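You operate a simulated robot arm through the tools that you are given. There is no shell and no other tool.

You run a simulated robot arm. Do the job below in one go: nothing can be reset, and whatever is moved stays where it is left.

TASK
Slacken the net, tighten the green clamp knob, then tighten the net again against the net gauge.
Fine: in this order: orange net knob to SLACK, clamp tight, gauge stood by the net, net knob to TIGHT, gauge back where it was; the net ends level. Set down upright: net gauge.

The check looks at the end state, three seconds after you hand in, the way a careful person would. Anything else that was tipped, shoved, dropped, spilled or broken makes it a failure.

THE ROBOT
A 6-joint arm with a two-finger parallel gripper, fixed in place. Base frame: the origin is at the foot of the arm, x ahead of it, y to its left, z up; the work surface is at about z = 0.76. Lengths are in m, angles in degrees, forces in N, time in s.
With the tool pointing down near the work surface it reaches from about 0.24 to 0.64 m from the base axis. Its first joint turns from -66.0 to 66.0 degrees. Payload 2.7 kg.
Tool frame: the origin (TCP) lies between the finger pads and is the grasp point; the fingertips stand 0.023 m ahead of it; z points along the fingers, y is the line along which they close. The gripper opens to 0.094 m. The fingers are 0.038 m wide and 0.01 m thick; the gripper's body (0.054 by 0.096 m) begins 0.039 m behind the TCP.
Orientation is told as [roll, pitch, yaw] about the base's x, y, z axes, in that order, counted from this pose: with the fingers straight down and closing along the base's y, the tool's x points along the base's -x, its y along +y and its z along -z.

THE INTERFACE
- The arm moves only by the tool nudge_tool. Its argument "commands" is a list of rows, each a list of 7 numbers: the shift along the tool's x, y, z in units of 500 mm (1.0 is 500 mm), then the turn, a rotation vector about the tool's x, y, z in units of 180 degrees (1.0 is 180 degrees), then the opening in per cent of the stroke, from 0 (shut) to 100 (fully open). In form: [[x, y, z, rx, ry, rz, claw], ...]. A call has 1 to 20 rows; each row is the pose to reach, as a shift and turn from the pose commanded when the call began, along the tool's axes at that moment. A call with a number of a shift or a turn outside -1 to 1 is refused whole. A row lasts 0.2 s, in which the tool goes at most 0.05 m and 8.6 degrees; a call with a longer step from one row to the next is refused whole, and so is a gripper value outside its range. A pose out of reach is approached as far as the arm can. The call stops where the force on the tool passes 70 N (or 10 N more than at its start, if that is more) or the arm is blocked; 0.2 s more then pass. The fingers move at their own pace (about 0.045 m/s each) and stop on an object; they squeeze with about 26 N. The grip force told is the motor's: it shows also when the fingers shut on nothing. Time passes only in rows, and 0.2 s behind the last, so rows that repeat a pose let the fingers close. The reply holds the time, the measured pose of the TCP, the force on the tool along the base axes, the opening and the grip force, in the units named above and with some noise, with the torque about the TCP (base axes, N m) and any sound that the robot's microphone picked up, and new pictures: "pictures" is both (left out), scene, wrist or none.
- Cameras (640 x 400 px; columns grow to the right, rows downward): "scene" is fixed at [0.0689, -0.427, 1.4044]; the picture's right is [0.82, -0.57, 0.00], its down [-0.32, -0.46, -0.83] and it looks along [0.47, 0.68, -0.56] (base axes); focal length 262 px, centre (320, 200). "wrist" rides on the gripper at [0.087, 0.016, -0.074] in the tool frame; the picture's right is [-0.18, 0.98, 0.00], its down [-0.58, -0.11, -0.81] and it looks along [-0.79, -0.15, 0.59] (tool axes); focal length 243 px, centre (320, 200). There is no depth. A picture from a camera that has moved, and an enlarged one, comes with that camera's place and axes in the base frame and with its lens.
- zoom(camera, box): a new picture of the part [left, top, right, bottom] of that camera's present view, enlarged. It takes no simulated time.
- job_done(): hands the job in; it is judged then, once.

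Nothing tells you positions but the pictures and the camera data. Unless the task says otherwise, let go and move clear before handing in.

The tools are called as a command line: name --pt "numbers of a row" for each row, then --argument value for the rest, lists and objects as JSON in quotes. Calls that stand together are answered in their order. nudge_tool: Moves the arm, as the interface text tells. Its arguments: {"type":"object","properties":{"commands":{"type":"array","items":{"type":"array","items":{"type":"number"}}},"pictures":{"type":"string","enum":["both","scene","wrist","none"]}},"required":["commands"]} The other tools are called the same way: zoom (camera, box) takes an enlarged picture of a part of a camera's view; job_done () hands the job in.

At the start:

```text
time_s: 0.0
tcp_pos: [0.3601, 0.2326, 1.2486]
ee_rot: [0.0, 0.0, 0.2]
contact_force: [-1.1, -0.4, -0.2]
torque: [-0.01, 0.04, 0.01]
width: 0.094
grasp_force: 0.0
```

scene: 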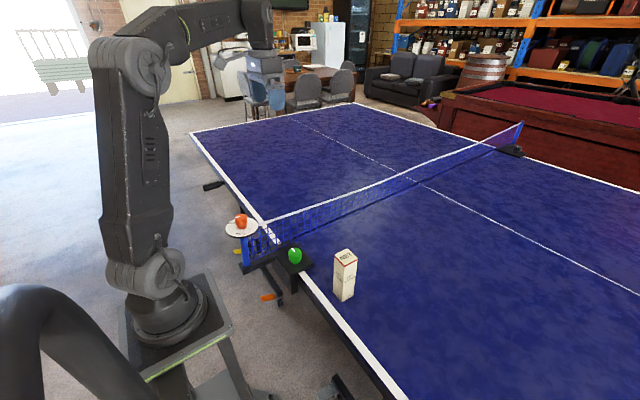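
wrist: 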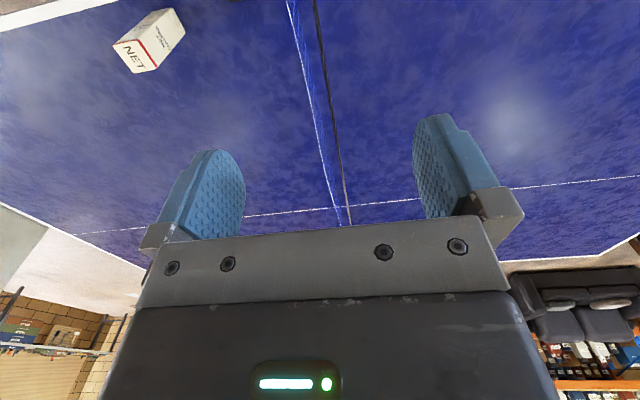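

I see a table tennis table with a net, a white box (net gauge), a green clamp knob and an orange knob near the net post. I'll zoom in for detail first.

zoom --camera "scene" --box '[200, 190, 380, 310]'

zoom --camera "scene" --box '[215, 200, 305, 260]'

zoom --camera "scene" --box '[260, 220, 380, 310]'

zoom --camera "wrist" --box '[80, 0, 360, 180]'

```text
3.33 times, centred on (290, 250) of scene
camera zoom: at [0.0689, -0.427, 1.4044], right [0.82, -0.57, 0.0], down [-0.32, -0.46, -0.83], along [0.47, 0.68, -0.56], focal length 875 px, centre (420, 33)
```

zoom: 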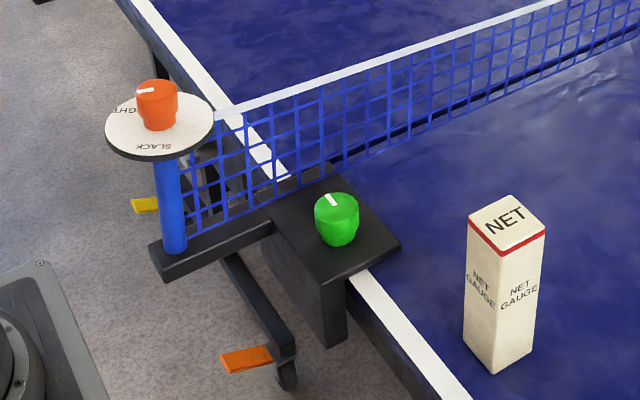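

```text
6.67 times, centred on (260, 230) of scene
camera zoom: at [0.0689, -0.427, 1.4044], right [0.82, -0.57, 0.0], down [-0.32, -0.46, -0.83], along [0.47, 0.68, -0.56], focal length 1750 px, centre (720, 0)
```

zoom: 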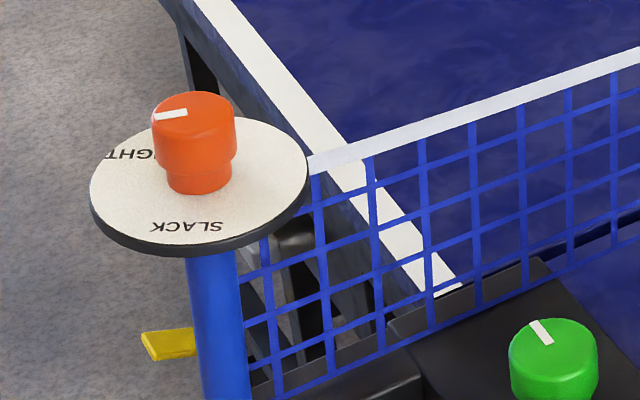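

```text
4.44 times, centred on (320, 265) of scene
camera zoom: at [0.0689, -0.427, 1.4044], right [0.82, -0.57, 0.0], down [-0.32, -0.46, -0.83], along [0.47, 0.68, -0.56], focal length 1166 px, centre (320, -89)
```

zoom: 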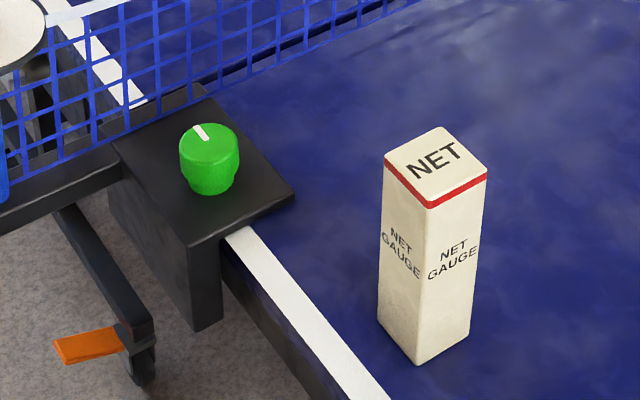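

```text
2.22 times, centred on (220, 90) of wrist
camera zoom: at [0.2719, 0.2474, 1.3221], right [0.18, 0.98, 0.0], down [0.58, -0.11, 0.81], along [0.79, -0.15, -0.59], focal length 539 px, centre (542, 444)
```

zoom: 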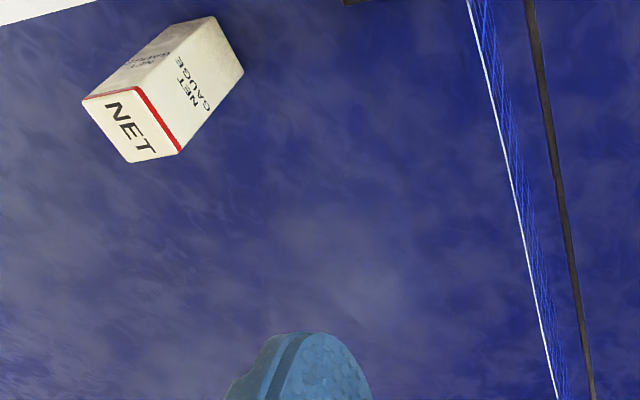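

The orange knob sits on a dial on the near post (about x 0.22, y 0.2), the green knob on the clamp (about 0.33, 0.09), and the gauge on the table (about 0.395, -0.073). I'll move over the orange knob, staying high, to look at it with the wrist camera.

nudge_tool --pt "0.04 -0.01 0.03 0 0 0 100" --pt "0.08 -0.02 0.08 0 0 0 100" --pt "0.12 -0.03 0.13 0 0 0 100" --pt "0.16 -0.04 0.18 0 0 0 100" --pt "0.2 -0.05 0.23 0 0 0 100" --pt "0.24 -0.058 0.28 0 0 0 100" --pt "0.27 -0.066 0.32 0 0 0 100"

```text
time_s: 1.6
tcp_pos: [0.223, 0.1989, 1.0895]
ee_rot: [0.0, 0.0, 0.0]
contact_force: [-0.4, 0.1, -0.5]
torque: [0.01, 0.02, 0.01]
width: 0.0939
grasp_force: 0.0
camera wrist: at [0.1361, 0.2147, 1.1631], right [0.18, 0.98, 0.0], down [0.58, -0.11, 0.81], along [0.79, -0.15, -0.59], focal length 243 px, centre (320, 200)
```

scene: 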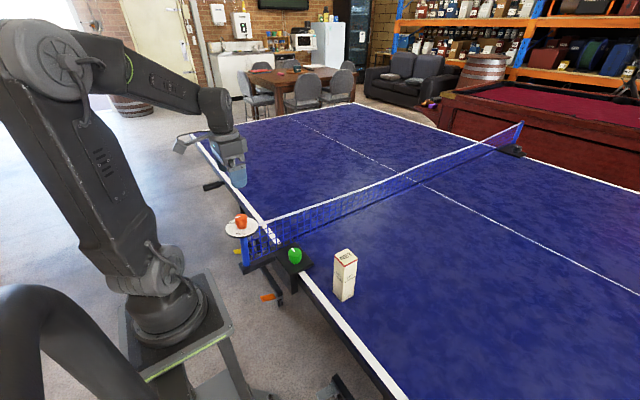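
wrist: 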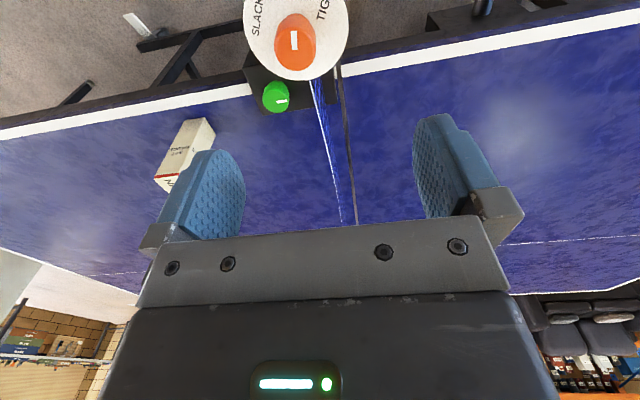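

zoom --camera "wrist" --box '[220, 0, 380, 100]'

zoom --camera "scene" --box '[200, 140, 320, 260]'

```text
4.00 times, centred on (300, 50) of wrist
camera zoom: at [0.1361, 0.2147, 1.1631], right [0.18, 0.98, 0.0], down [0.58, -0.11, 0.81], along [0.79, -0.15, -0.59], focal length 970 px, centre (400, 800)
```

zoom: 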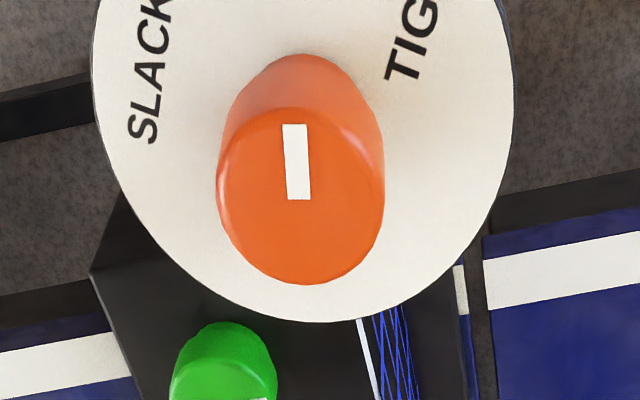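

```text
3.33 times, centred on (260, 200) of scene
camera zoom: at [0.0689, -0.427, 1.4044], right [0.82, -0.57, 0.0], down [-0.32, -0.46, -0.83], along [0.47, 0.68, -0.56], focal length 875 px, centre (520, 200)
```

zoom: 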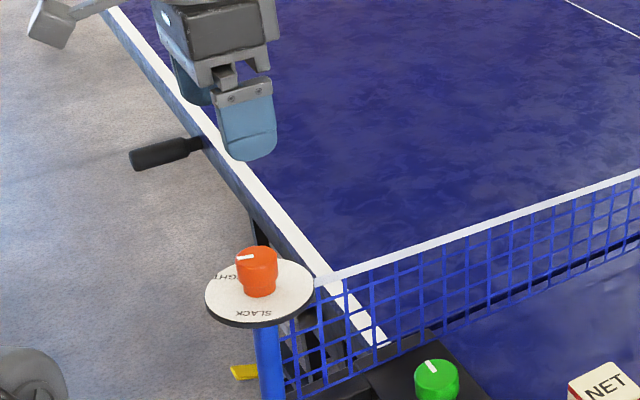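

The knob top is at about (0.218, 0.180, 0.955) and its pointer seems to lie between SLACK and TIGHT. I'll yaw the tool by 90° a little back from the dial so the wrist camera sees the whole dial from the -y side.

nudge_tool --pt "0 -0.015 0 0 0 -0.042 100" --pt "0 -0.03 0 0 0 -0.084 100" --pt "-0.005 -0.045 0.005 0 0 -0.125 100" --pt "-0.01 -0.06 0.01 0 0 -0.167 100" --pt "-0.01 -0.075 0.01 0 0 -0.208 100" --pt "-0.01 -0.09 0.01 0 0 -0.25 100" --pt "-0.015 -0.105 0.02 0 0 -0.292 100" --pt "-0.02 -0.12 0.02 0 0 -0.333 100" --pt "-0.02 -0.135 0.03 0 0 -0.375 100" --pt "-0.02 -0.15 0.03 0 0 -0.417 100" --pt "-0.02 -0.165 0.04 0 0 -0.458 100" --pt "-0.02 -0.18 0.04 0 0 -0.5 100"

```text
time_s: 4.2
tcp_pos: [0.2337, 0.1082, 1.0673]
ee_rot: [0.0, 0.0, 90.2]
contact_force: [0.8, -0.1, -0.7]
torque: [0.0, 0.01, -0.03]
width: 0.0939
grasp_force: 0.0
camera wrist: at [0.2179, 0.0215, 1.1421], right [-0.98, 0.18, 0.0], down [0.11, 0.58, 0.81], along [0.15, 0.79, -0.59], focal length 243 px, centre (320, 200)
```

scene: 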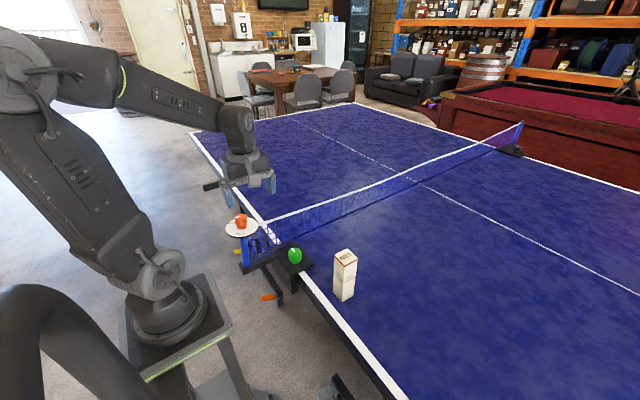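
wrist: 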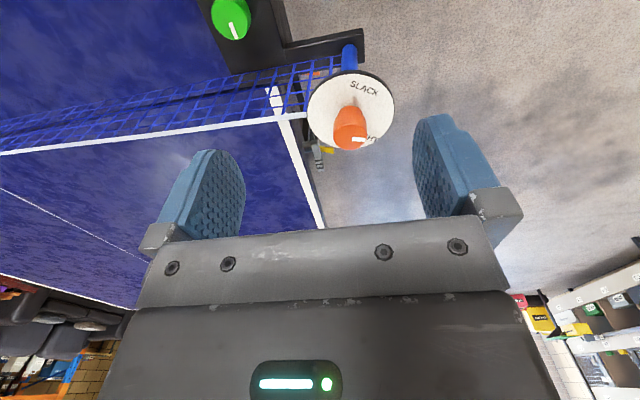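

zoom --camera "wrist" --box '[290, 60, 410, 160]'

zoom --camera "wrist" --box '[190, 0, 370, 110]'

```text
4.00 times, centred on (350, 110) of wrist
camera zoom: at [0.2179, 0.0215, 1.1421], right [-0.98, 0.18, 0.0], down [0.11, 0.58, 0.81], along [0.15, 0.79, -0.59], focal length 970 px, centre (200, 560)
```

zoom: 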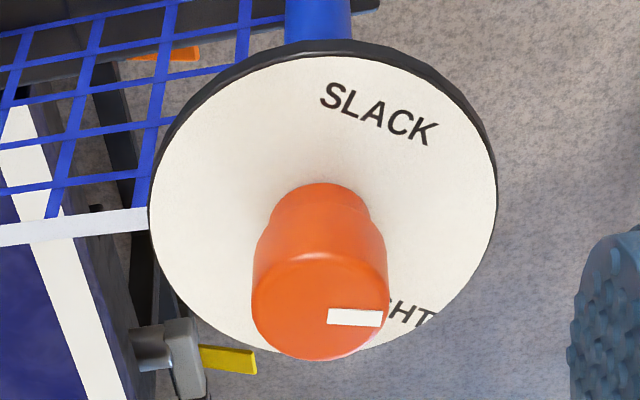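

```text
3.56 times, centred on (280, 55) of wrist
camera zoom: at [0.2179, 0.0215, 1.1421], right [-0.98, 0.18, 0.0], down [0.11, 0.58, 0.81], along [0.15, 0.79, -0.59], focal length 863 px, centre (462, 716)
```

zoom: 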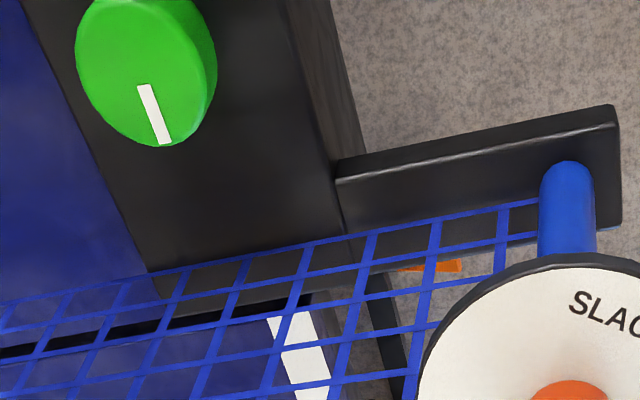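

The dial labels sit at about 237° (SLACK) and 119° (TIGHT) around the knob, and the pointer is at about 167°, so slackening is roughly 70° counter-clockwise. I'll turn the tool back and position it above the knob.

nudge_tool --pt "-0.012 0.003 0.005 0 0 0.042 100" --pt "-0.024 0.006 0.01 0 0 0.084 100" --pt "-0.036 0.009 0.015 0 0 0.125 100" --pt "-0.048 0.012 0.02 0 0 0.167 100" --pt "-0.06 0.015 0.025 0 0 0.208 90" --pt "-0.072 0.018 0.03 0 0 0.25 85" --pt "-0.084 0.021 0.035 0 0 0.292 80" --pt "-0.096 0.024 0.04 0 0 0.333 75" --pt "-0.108 0.027 0.05 0 0 0.375 70" --pt "-0.12 0.03 0.06 0 0 0.417 70" --pt "-0.132 0.033 0.07 0 0 0.458 70" --pt "-0.144 0.0354 0.08 0 0 0.5 70"

```text
time_s: 6.8
tcp_pos: [0.2149, 0.1805, 1.0275]
ee_rot: [0.0, -0.1, -0.1]
contact_force: [-0.5, -0.6, -0.1]
torque: [0.0, 0.02, 0.01]
width: 0.0661
grasp_force: 0.0
camera wrist: at [0.129, 0.1964, 1.1019], right [0.19, 0.98, 0.0], down [0.58, -0.11, 0.81], along [0.79, -0.15, -0.59], focal length 243 px, centre (320, 200)
```

scene: 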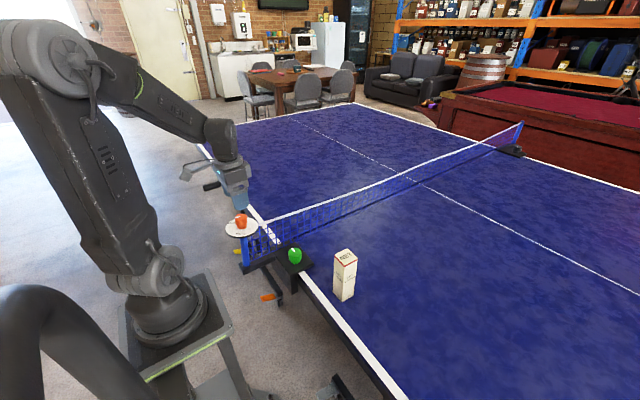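
wrist: 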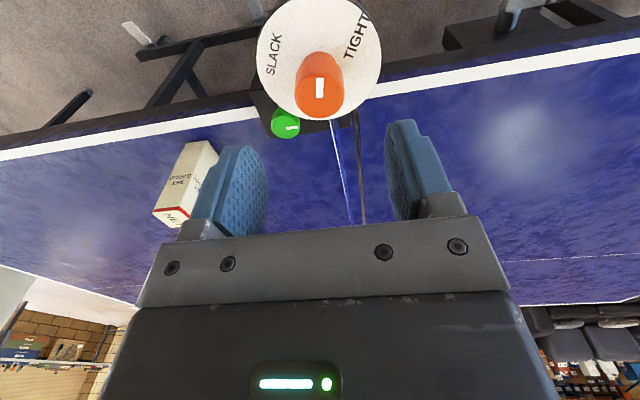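

zoom --camera "wrist" --box '[240, 0, 400, 140]'

```text
2.86 times, centred on (320, 70) of wrist
camera zoom: at [0.129, 0.1964, 1.1019], right [0.19, 0.98, 0.0], down [0.58, -0.11, 0.81], along [0.79, -0.15, -0.59], focal length 693 px, centre (320, 571)
```

zoom: 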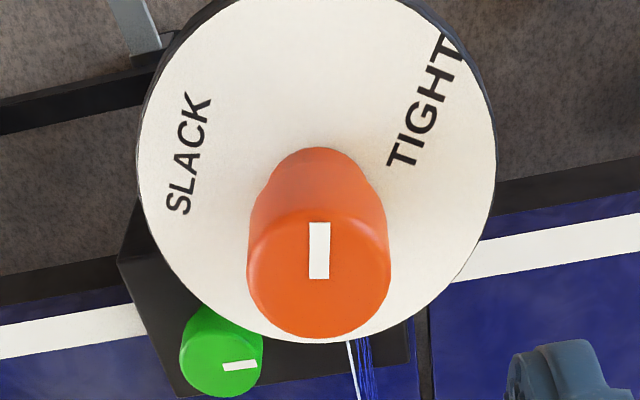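

The TCP is centred over the knob (0.215, 0.180). I'll descend so the fingertips stay about 6 mm above the dial.

nudge_tool --pt "0 0 0.03 0 0 0 70" --pt "0 0 0.06 0 0 0 70" --pt "-0.001 0 0.09 0 0 0 70" --pt "-0.001 0 0.115 0 0 0 70" --pt "-0.001 0 0.135 0 0 0 70" --pt "-0.001 0 0.155 0 0 0 70"

```text
time_s: 8.2
tcp_pos: [0.2173, 0.1814, 0.9512]
ee_rot: [0.0, 0.0, 0.1]
contact_force: [0.3, 0.1, 0.2]
torque: [0.01, 0.01, -0.02]
width: 0.0659
grasp_force: 0.1
camera wrist: at [0.1297, 0.1961, 1.0247], right [0.18, 0.98, 0.0], down [0.58, -0.11, 0.81], along [0.79, -0.15, -0.59], focal length 243 px, centre (320, 200)
```

scene: 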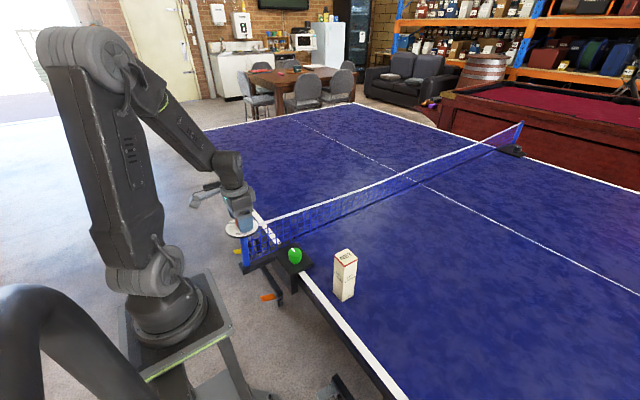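
wrist: 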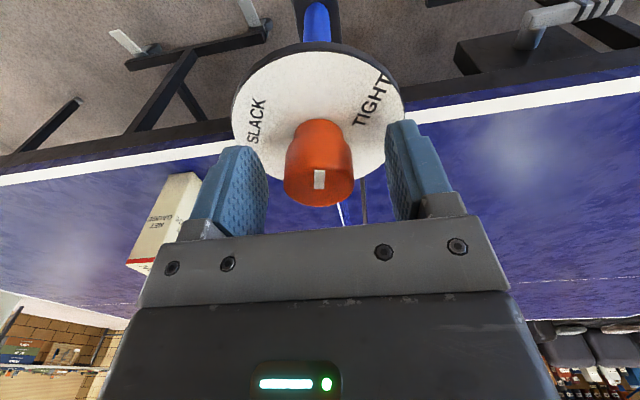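

The knob is between the fingers, centred. Closing the gripper now.

nudge_tool --pt "0 0 0 0 0 0 50" --pt "0 0 0 0 0 0 30" --pt "0 0 0 0 0 0 10" --pt "0 0 0 0 0 0 0" --pt "0 0 0 0 0 0 0"

zoom --camera "scene" --box '[190, 150, 320, 270]'

```text
time_s: 9.4
tcp_pos: [0.2167, 0.18, 0.9509]
ee_rot: [-0.1, 0.1, 0.1]
contact_force: [1.6, -7.7, -2.7]
torque: [-0.08, -0.19, -0.03]
width: 0.0331
grasp_force: 45.2
camera wrist: at [0.1296, 0.1957, 1.0247], right [0.18, 0.98, 0.0], down [0.58, -0.11, 0.81], along [0.79, -0.15, -0.59], focal length 243 px, centre (320, 200)
```

scene: 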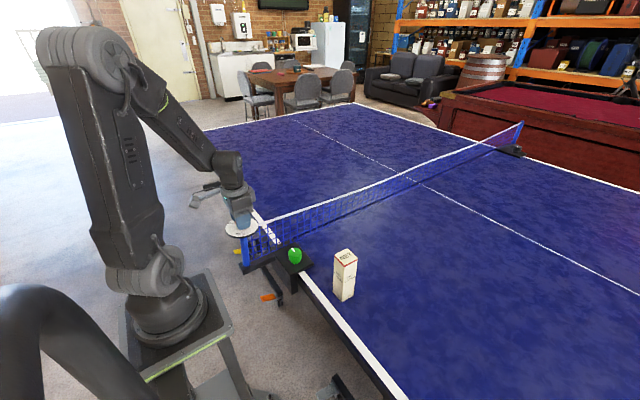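
wrist: 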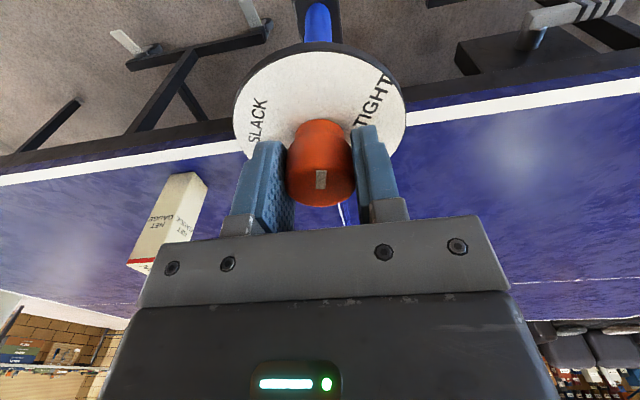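

```text
3.33 times, centred on (255, 210) of scene
camera zoom: at [0.0689, -0.4272, 1.4043], right [0.82, -0.57, 0.0], down [-0.32, -0.46, -0.83], along [0.47, 0.68, -0.56], focal length 875 px, centre (537, 167)
```

zoom: 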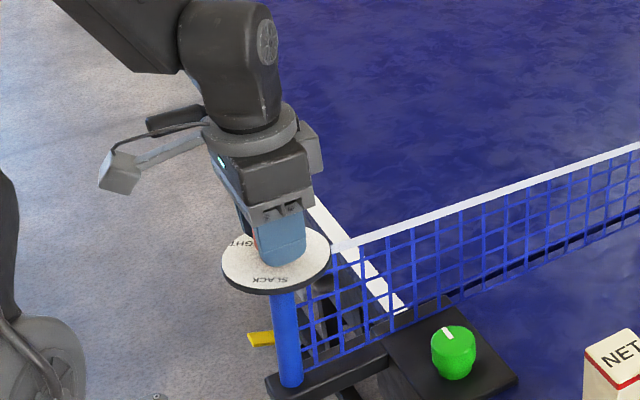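

The knob is held firmly (33 mm). I'll turn it counter-clockwise, first about 47°, and read torque and sound.

nudge_tool --pt "0 -0.001 0 0 0 -0.03 0" --pt "0 -0.002 0 0 0 -0.06 0" --pt "0 -0.002 0 0 0 -0.09 0" --pt "0 -0.002 0 0 0 -0.12 0" --pt "0 -0.002 0 0 0 -0.15 0" --pt "0 -0.002 0 0 0 -0.18 0" --pt "0 -0.002 0 0 0 -0.21 0" --pt "0 -0.002 0 0 0 -0.24 0" --pt "0 -0.002 0 0 0 -0.26 0"

zoom --camera "wrist" --box '[220, 20, 420, 220]'

```text
time_s: 11.4
tcp_pos: [0.2171, 0.1792, 0.9512]
ee_rot: [0.0, -0.1, 47.0]
contact_force: [-0.4, 1.3, 3.6]
torque: [1.03, -0.03, -0.06]
width: 0.0331
grasp_force: 45.1
camera wrist: at [0.146, 0.1269, 1.0251], right [-0.59, 0.81, 0.0], down [0.48, 0.35, 0.81], along [0.65, 0.48, -0.59], focal length 243 px, centre (320, 200)
```

scene: 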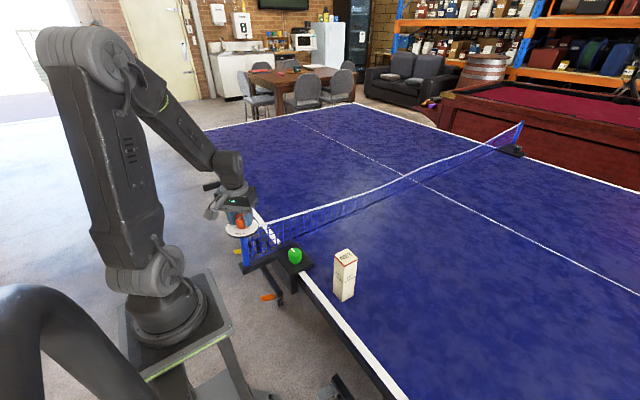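
wrist: 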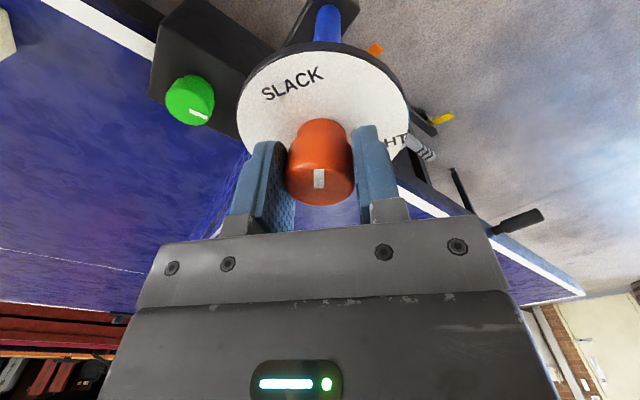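

```text
2.00 times, centred on (320, 120) of wrist
camera zoom: at [0.146, 0.1269, 1.0251], right [-0.59, 0.81, 0.0], down [0.48, 0.35, 0.81], along [0.65, 0.48, -0.59], focal length 485 px, centre (320, 360)
```

zoom: 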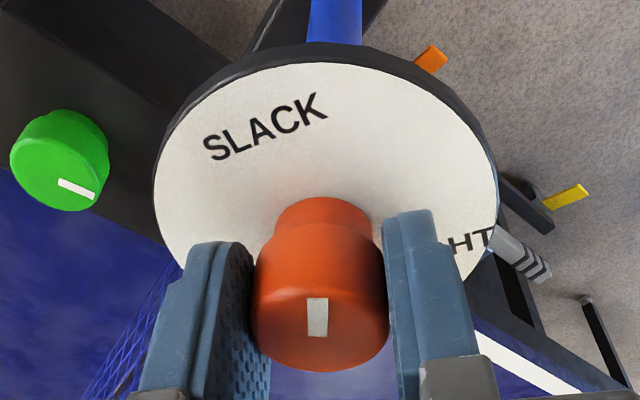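

The knob turns along and the net has begun to sag. About 23° more brings the pointer to SLACK.

nudge_tool --pt "0 0 0 0 0 -0.022 0" --pt "0 0 0 0 0 -0.044 0" --pt "0 0 0 0 0 -0.066 0" --pt "0 0 0 0 0 -0.088 0" --pt "0 0 0 0 0 -0.11 0" --pt "0 0 0 0 0 -0.128 0"

zoom --camera "wrist" --box '[220, 20, 420, 220]'

```text
time_s: 12.8
tcp_pos: [0.2164, 0.1809, 0.9508]
ee_rot: [0.1, 0.0, 70.1]
contact_force: [2.5, 2.9, 8.9]
torque: [1.22, 0.05, -0.09]
width: 0.0332
grasp_force: 45.3
camera wrist: at [0.1717, 0.1033, 1.025], right [-0.86, 0.51, 0.0], down [0.3, 0.51, 0.81], along [0.41, 0.69, -0.59], focal length 243 px, centre (320, 200)
```

scene: 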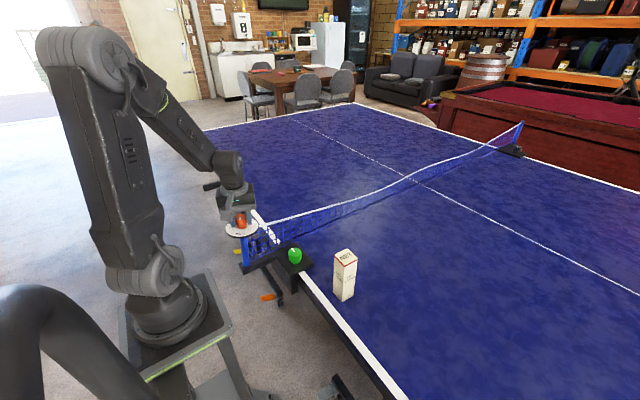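
wrist: 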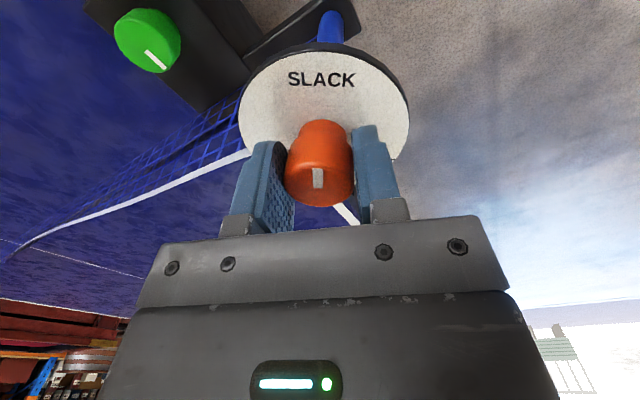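

```text
2.00 times, centred on (320, 120) of wrist
camera zoom: at [0.1717, 0.1033, 1.025], right [-0.86, 0.51, 0.0], down [0.3, 0.51, 0.81], along [0.41, 0.69, -0.59], focal length 485 px, centre (320, 360)
```

zoom: 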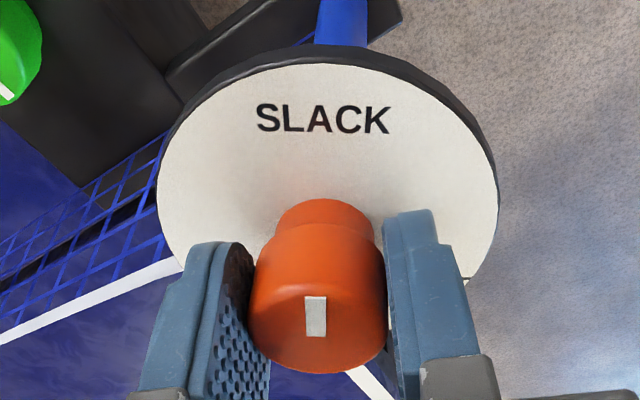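

The pointer now points at SLACK and the net sags. I'll check for a stop by turning about 4° more and reading the torque.

nudge_tool --pt "0 0 0 0 0 -0.012 0" --pt "0 0 0 0 0 -0.022 0" --pt "0 0 0 0 0 -0.022 0" --pictures "wrist"

zoom --camera "wrist" --box '[220, 20, 420, 220]'

```text
time_s: 13.6
tcp_pos: [0.2164, 0.1794, 0.9503]
ee_rot: [-0.1, 0.1, 73.9]
contact_force: [-3.6, 0.0, 16.4]
torque: [0.3, 0.64, -0.66]
width: 0.0333
grasp_force: 44.5
camera wrist: at [0.1768, 0.1, 1.025], right [-0.89, 0.45, 0.0], down [0.27, 0.53, 0.81], along [0.36, 0.72, -0.59], focal length 243 px, centre (320, 200)
```

wrist: 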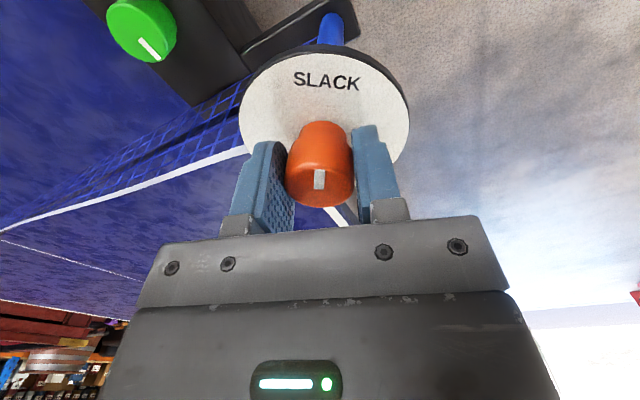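

```text
2.00 times, centred on (320, 120) of wrist
camera zoom: at [0.1768, 0.1, 1.025], right [-0.89, 0.45, 0.0], down [0.27, 0.53, 0.81], along [0.36, 0.72, -0.59], focal length 485 px, centre (320, 360)
```

zoom: 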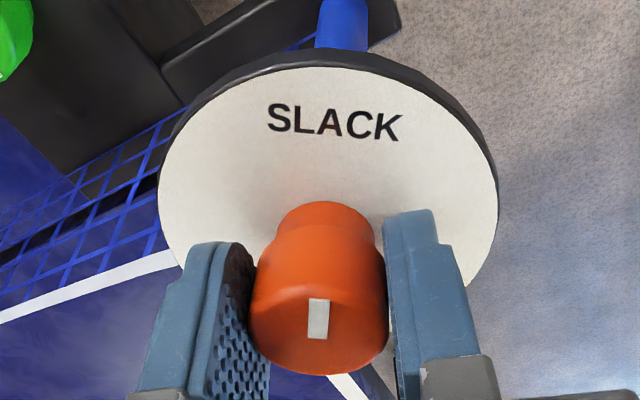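

A stop was reached at SLACK (torque rose), so the net knob is fully slack. I'll relax slightly, open and lift straight up.

nudge_tool --pt "0 0 0 0 0 0.008 0" --pt "0 0 0 0 0 0.008 30" --pt "0 0 0 0 0 0.008 50" --pt "0 0 0 0 0 0.008 68" --pt "0 0 0 0 0 0.008 70" --pt "0 0 -0.03 0 0 0.008 70" --pt "0 0 -0.07 0 0 0.008 70" --pt "0 0 -0.12 0 0 0.008 70" --pt "0 0 -0.18 0 0 0.008 70" --pt "0 0 -0.24 0 0 0.008 70"

zoom --camera "wrist" --box '[200, 0, 400, 120]'

zoom --camera "scene" --box '[200, 180, 400, 310]'

```text
time_s: 15.8
tcp_pos: [0.2161, 0.1797, 1.0709]
ee_rot: [-0.1, 0.0, 72.4]
contact_force: [0.2, -0.2, 0.9]
torque: [-0.01, 0.01, 0.0]
width: 0.0658
grasp_force: 0.0
camera wrist: at [0.1747, 0.1022, 1.1448], right [-0.88, 0.47, 0.0], down [0.28, 0.52, 0.81], along [0.38, 0.71, -0.59], focal length 243 px, centre (320, 200)
```

scene: 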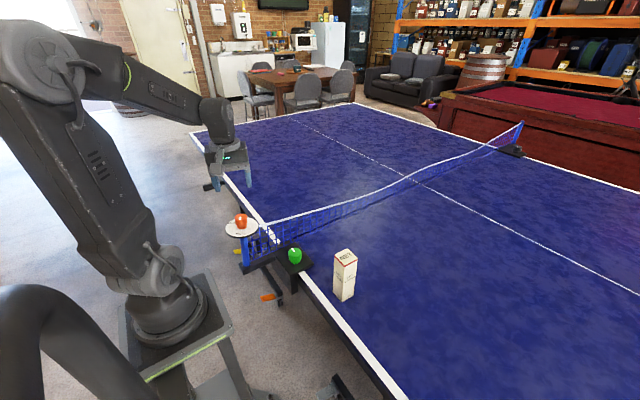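
wrist: 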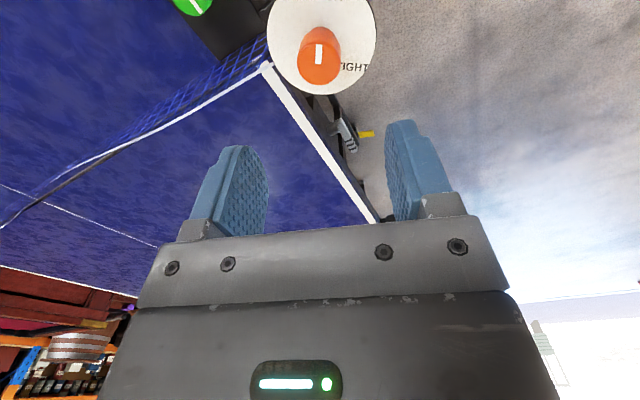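

```text
3.20 times, centred on (300, 60) of wrist
camera zoom: at [0.1747, 0.1022, 1.1448], right [-0.88, 0.47, 0.0], down [0.28, 0.52, 0.81], along [0.38, 0.71, -0.59], focal length 776 px, centre (384, 648)
```

zoom: 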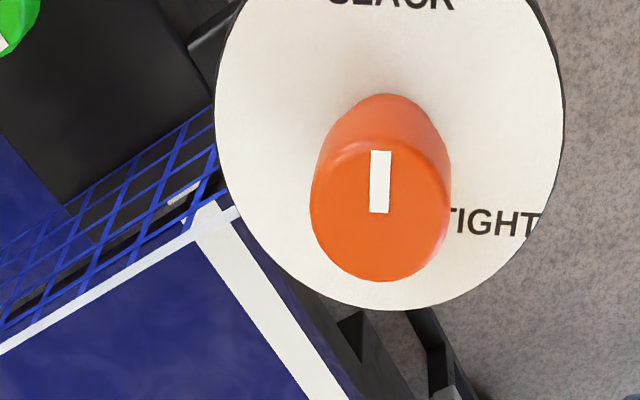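

```text
3.08 times, centred on (300, 245) of scene
camera zoom: at [0.0689, -0.427, 1.4044], right [0.82, -0.57, 0.0], down [-0.32, -0.46, -0.83], along [0.47, 0.68, -0.56], focal length 808 px, centre (382, 62)
```

zoom: 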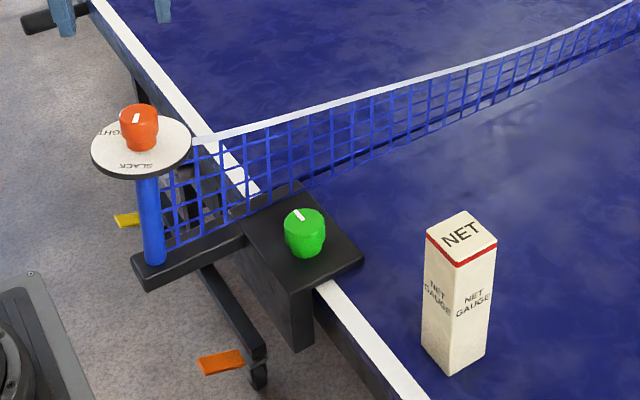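

SLACK is set and the net sags. Next is the green clamp knob, at about (0.341, 0.105) with its top near z 0.803. I'll move above it with yaw about 110° so the camera housing stays away from the net.

nudge_tool --pt "0.008 -0.035 0 0 0 -0.026 70" --pt "0.017 -0.071 0 0 0 -0.053 70" --pt "0.025 -0.106 0 0 0 -0.079 70" --pt "0.034 -0.142 0 0 0 -0.106 70" --pt "0.042 -0.177 0 0 0 -0.132 70" --pt "0.051 -0.213 0 0 0 -0.158 70" --pt "0.059 -0.248 0 0 0 -0.185 70" --pt "0.0675 -0.2836 0 0 0 -0.211 70" --pt "0.0675 -0.2836 0.04 0 0 -0.211 70" --pt "0.0675 -0.2836 0.1 0 0 -0.211 70" --pt "0.0675 -0.2836 0.16 0 0 -0.211 70" --pt "0.0675 -0.2836 0.22 0 0 -0.211 70" --pt "0.0675 -0.2836 0.26 0 0 -0.211 70"

zoom --camera "wrist" --box '[200, 0, 440, 200]'

zoom --camera "scene" --box '[200, 150, 400, 310]'

```text
time_s: 18.6
tcp_pos: [0.3412, 0.1046, 0.94]
ee_rot: [0.0, 0.1, 110.4]
contact_force: [-0.9, -0.3, -0.1]
torque: [0.02, 0.03, -0.01]
width: 0.0659
grasp_force: 0.1
camera wrist: at [0.3562, 0.0172, 1.0141], right [-0.99, -0.17, 0.0], down [-0.1, 0.58, 0.81], along [-0.14, 0.79, -0.59], focal length 243 px, centre (320, 200)
```

scene: 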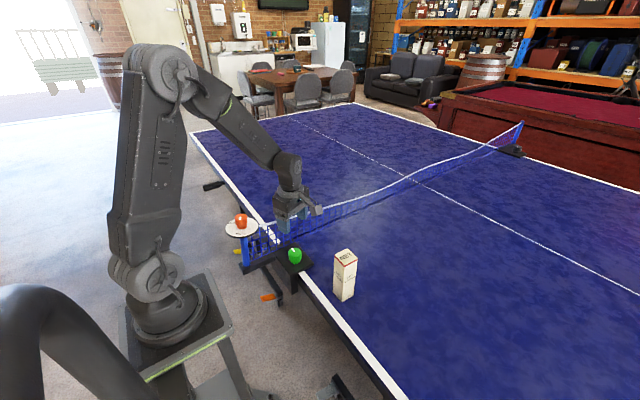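
wrist: 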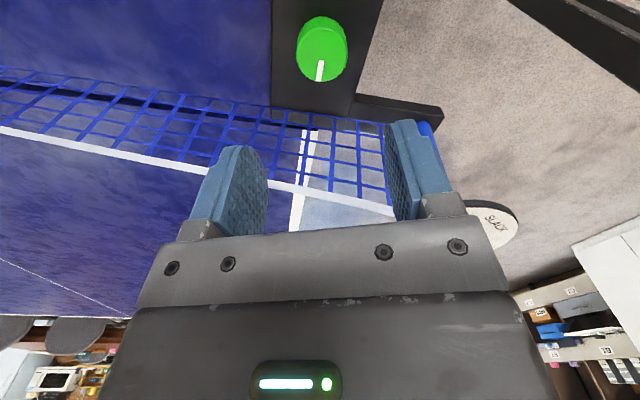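

```text
2.00 times, centred on (320, 100) of wrist
camera zoom: at [0.3562, 0.0172, 1.0141], right [-0.99, -0.17, 0.0], down [-0.1, 0.58, 0.81], along [-0.14, 0.79, -0.59], focal length 485 px, centre (320, 400)
```

zoom: 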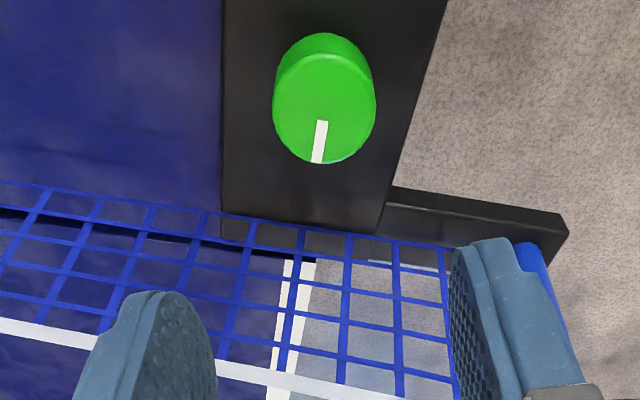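

```text
2.50 times, centred on (300, 230) of scene
camera zoom: at [0.0689, -0.427, 1.4044], right [0.82, -0.57, 0.0], down [-0.32, -0.46, -0.83], along [0.47, 0.68, -0.56], focal length 656 px, centre (370, 125)
```

zoom: 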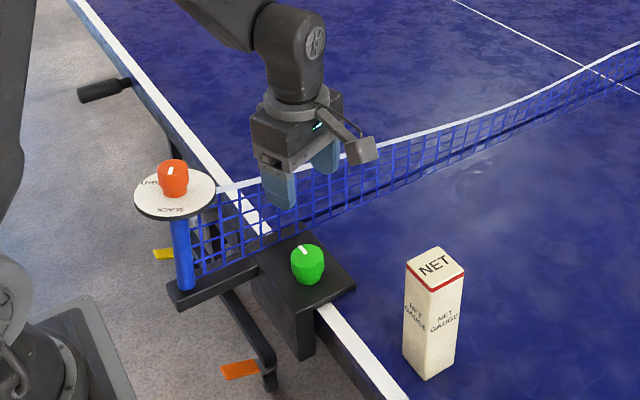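

The green knob is at (0.339, 0.105) with its pointer toward the net. I'll descend around it, keeping the fingertips about 6 mm above the bracket.

nudge_tool --pt "-0.001 0.004 0.05 0 0 0 70" --pt "-0.001 0.004 0.1 0 0 0 70" --pt "-0.001 0.004 0.15 0 0 0 70" --pt "-0.001 0.004 0.19 0 0 0 70" --pt "-0.001 0.004 0.22 0 0 0 70" --pt "-0.001 0.004 0.245 0 0 0 70" --pt "-0.001 0.004 0.265 0 0 0 70" --pt "-0.001 0.004 0.276 0 0 0 70"

zoom --camera "scene" --box '[230, 180, 370, 300]'

```text
time_s: 20.4
tcp_pos: [0.3406, 0.1046, 0.8026]
ee_rot: [0.0, 0.0, 110.4]
contact_force: [0.7, -0.7, 0.1]
torque: [-0.01, 0.0, 0.0]
width: 0.0658
grasp_force: 0.0
camera wrist: at [0.3543, 0.0169, 0.8766], right [-0.99, -0.17, 0.0], down [-0.1, 0.58, 0.81], along [-0.14, 0.79, -0.59], focal length 243 px, centre (320, 200)
```

scene: 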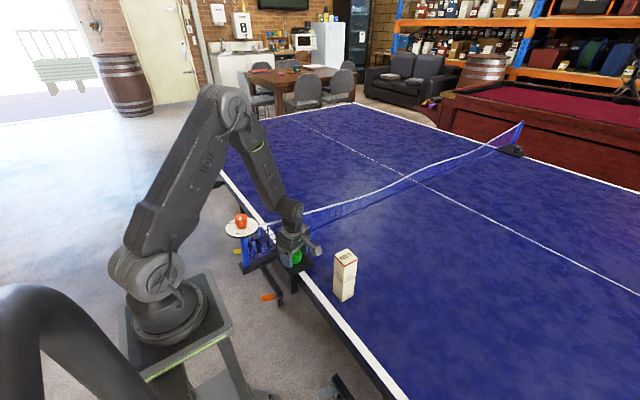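
wrist: 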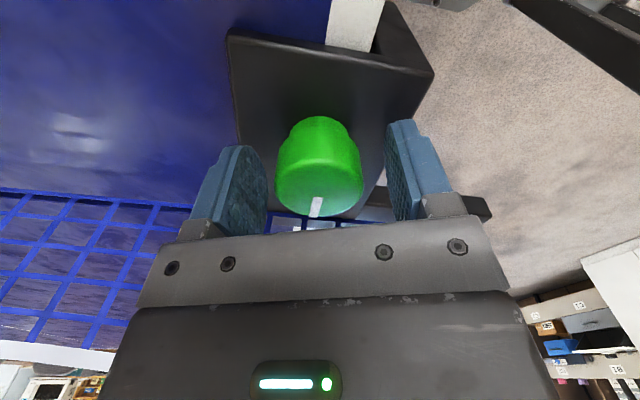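

```text
3.33 times, centred on (300, 240) of scene
camera zoom: at [0.0689, -0.427, 1.4044], right [0.82, -0.57, 0.0], down [-0.32, -0.46, -0.83], along [0.47, 0.68, -0.56], focal length 875 px, centre (387, 67)
```

zoom: 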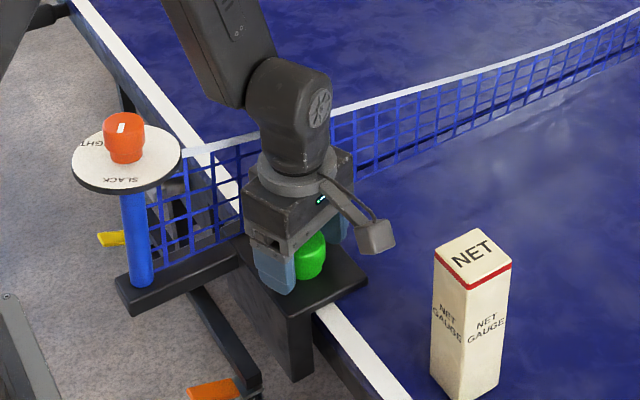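

The knob is centred between the fingers with no contact. Closing.

nudge_tool --pt "0 0 0 0 0 0 50" --pt "0 0 0 0 0 0 30" --pt "0 0 0 0 0 0 10" --pt "0 0 0 0 0 0 0" --pt "0 0 0 0 0 0 0" --pictures "wrist"

```text
time_s: 21.6
tcp_pos: [0.3406, 0.1053, 0.8026]
ee_rot: [-0.1, 0.0, 110.5]
contact_force: [5.9, 2.4, -10.1]
torque: [0.03, -0.11, -0.01]
width: 0.041
grasp_force: 45.2
camera wrist: at [0.3548, 0.0171, 0.8767], right [-0.99, -0.17, 0.0], down [-0.1, 0.58, 0.81], along [-0.14, 0.79, -0.59], focal length 243 px, centre (320, 200)
```

wrist: 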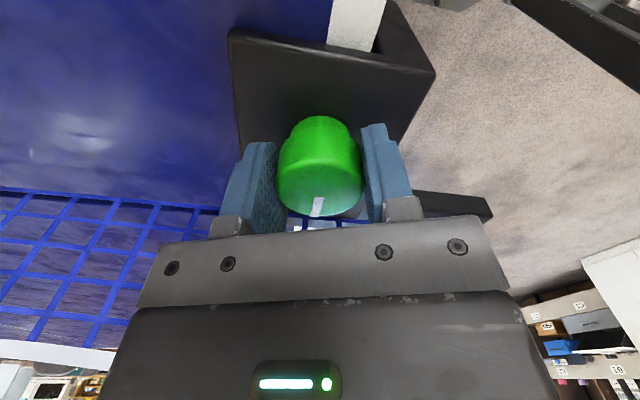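

Gripped at 41 mm. Now I turn clockwise (tighten) about 30° and watch the torque.

nudge_tool --pt "0 0 0 0 0 0.025 0" --pt "0 0 0 0 0 0.05 0" --pt "0 0 0 0 0 0.08 0" --pt "0 0 0 0 0 0.11 0" --pt "0 0 0 0 0 0.14 0" --pt "0 0 0 0 0 0.17 0" --pictures "wrist"

zoom --camera "wrist" --box '[220, 60, 420, 240]'

```text
time_s: 23.0
tcp_pos: [0.3399, 0.1052, 0.8019]
ee_rot: [-0.1, -0.1, 79.6]
contact_force: [7.8, 4.5, -13.5]
torque: [0.22, -0.12, 0.0]
width: 0.0417
grasp_force: 45.2
camera wrist: at [0.3082, 0.0216, 0.8767], right [-0.93, 0.36, 0.0], down [0.21, 0.55, 0.81], along [0.29, 0.75, -0.59], focal length 243 px, centre (320, 200)
```

wrist: 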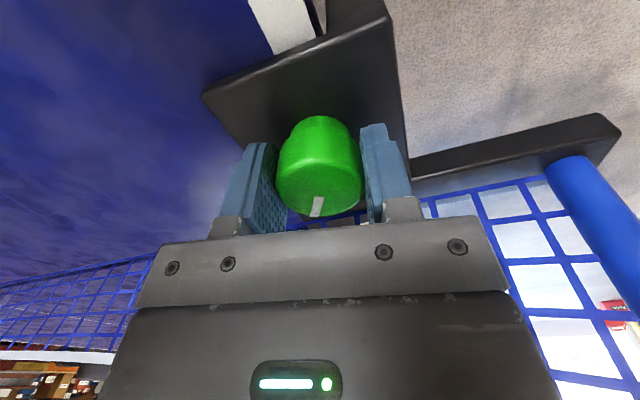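

```text
2.22 times, centred on (320, 150) of wrist
camera zoom: at [0.3082, 0.0216, 0.8767], right [-0.93, 0.36, 0.0], down [0.21, 0.55, 0.81], along [0.29, 0.75, -0.59], focal length 539 px, centre (320, 311)
```

zoom: 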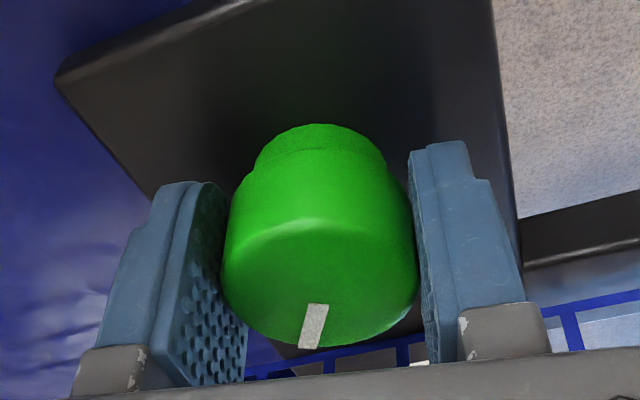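

The knob follows freely. Another 31° clockwise.

nudge_tool --pt "0 0 0 0 0 0.025 0" --pt "0 0 0 0 0 0.05 0" --pt "0 0 0 0 0 0.08 0" --pt "0 0 0 0 0 0.11 0" --pt "0 0 0 0 0 0.14 0" --pt "0 0 0 0 0 0.17 0" --pictures "wrist"

zoom --camera "wrist" --box '[220, 60, 420, 240]'

```text
time_s: 24.4
tcp_pos: [0.3399, 0.1056, 0.8019]
ee_rot: [0.0, 0.0, 49.0]
contact_force: [0.3, 2.8, 8.0]
torque: [-0.3, 0.3, 0.04]
width: 0.0415
grasp_force: 45.0
camera wrist: at [0.2704, 0.0491, 0.8767], right [-0.62, 0.78, 0.0], down [0.46, 0.37, 0.81], along [0.63, 0.5, -0.59], focal length 243 px, centre (320, 200)
```

wrist: 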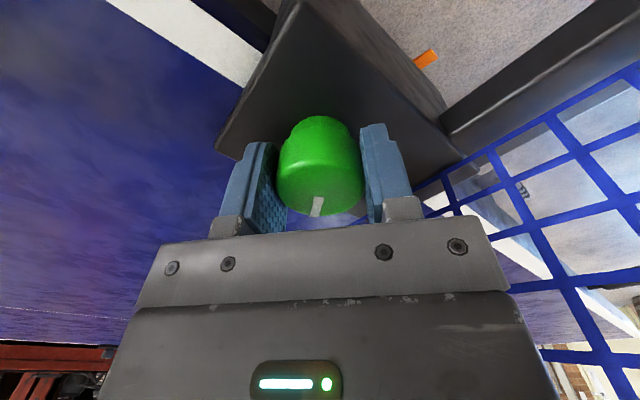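

```text
2.22 times, centred on (320, 150) of wrist
camera zoom: at [0.2704, 0.0491, 0.8767], right [-0.62, 0.78, 0.0], down [0.46, 0.37, 0.81], along [0.63, 0.5, -0.59], focal length 539 px, centre (320, 311)
```

zoom: 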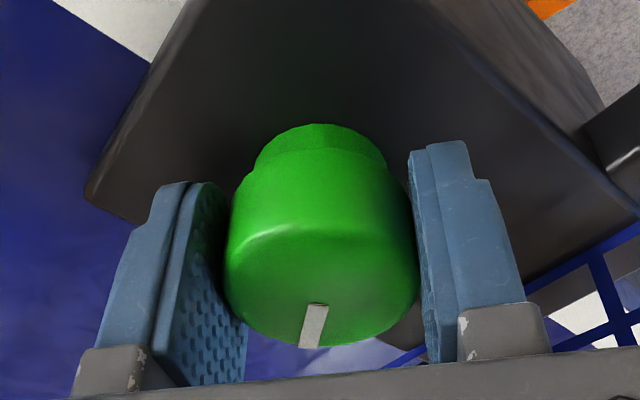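

Still turning freely. Another 30°.

nudge_tool --pt "0 0 0 0 0 0.025 0" --pt "0 0 0 0 0 0.05 0" --pt "0 0 0 0 0 0.08 0" --pt "0 0 0 0 0 0.11 0" --pt "0 0 0 0 0 0.14 0" --pt "0 0 0 0 0 0.165 0"

zoom --camera "wrist" --box '[220, 60, 420, 240]'

zoom --camera "scene" --box '[200, 180, 370, 300]'

```text
time_s: 25.8
tcp_pos: [0.3385, 0.1061, 0.8025]
ee_rot: [-0.1, 0.0, 19.5]
contact_force: [-5.4, 11.6, 3.9]
torque: [0.39, -0.19, 0.66]
width: 0.0414
grasp_force: 44.8
camera wrist: at [0.2522, 0.0905, 0.8767], right [-0.16, 0.99, 0.0], down [0.58, 0.09, 0.81], along [0.8, 0.13, -0.59], focal length 243 px, centre (320, 200)
```

scene: 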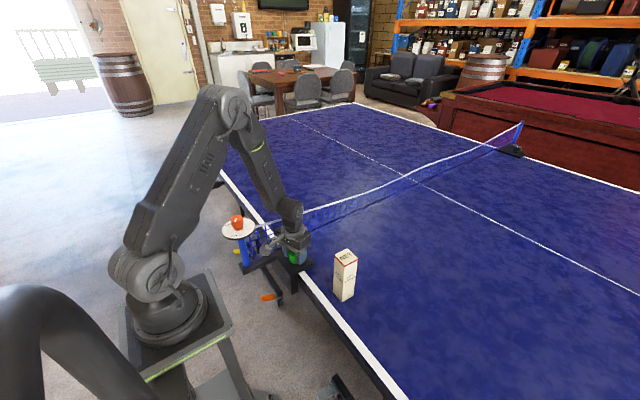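
wrist: 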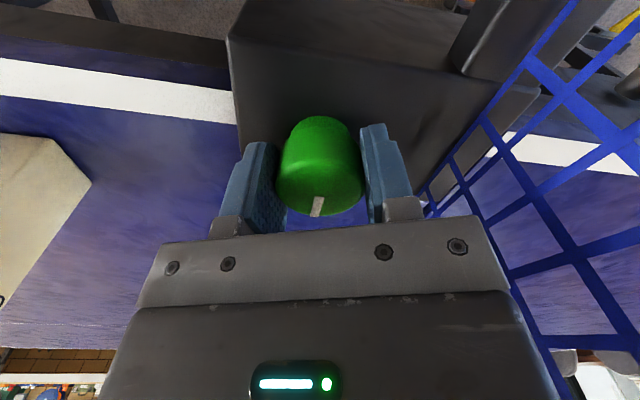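

```text
2.22 times, centred on (320, 150) of wrist
camera zoom: at [0.2522, 0.0905, 0.8767], right [-0.16, 0.99, 0.0], down [0.58, 0.09, 0.81], along [0.8, 0.13, -0.59], focal length 539 px, centre (320, 311)
```

zoom: 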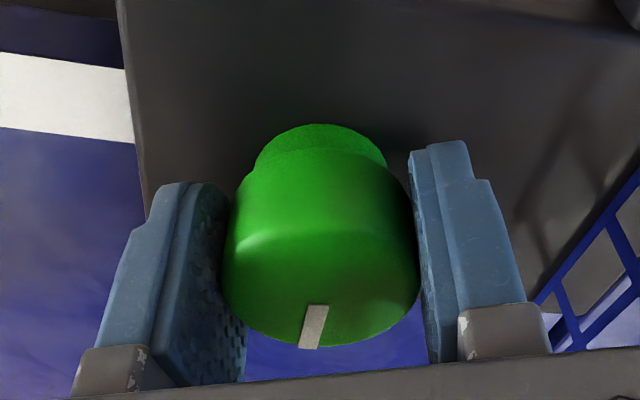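

```text
3.33 times, centred on (285, 240) of scene
camera zoom: at [0.0687, -0.4268, 1.4045], right [0.82, -0.57, 0.0], down [-0.32, -0.46, -0.83], along [0.47, 0.68, -0.56], focal length 875 px, centre (437, 67)
```

zoom: 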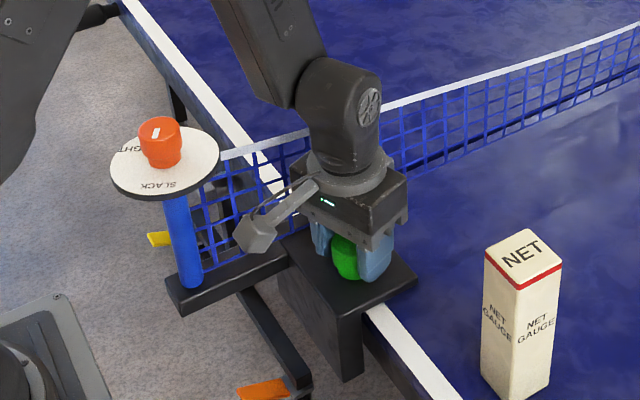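

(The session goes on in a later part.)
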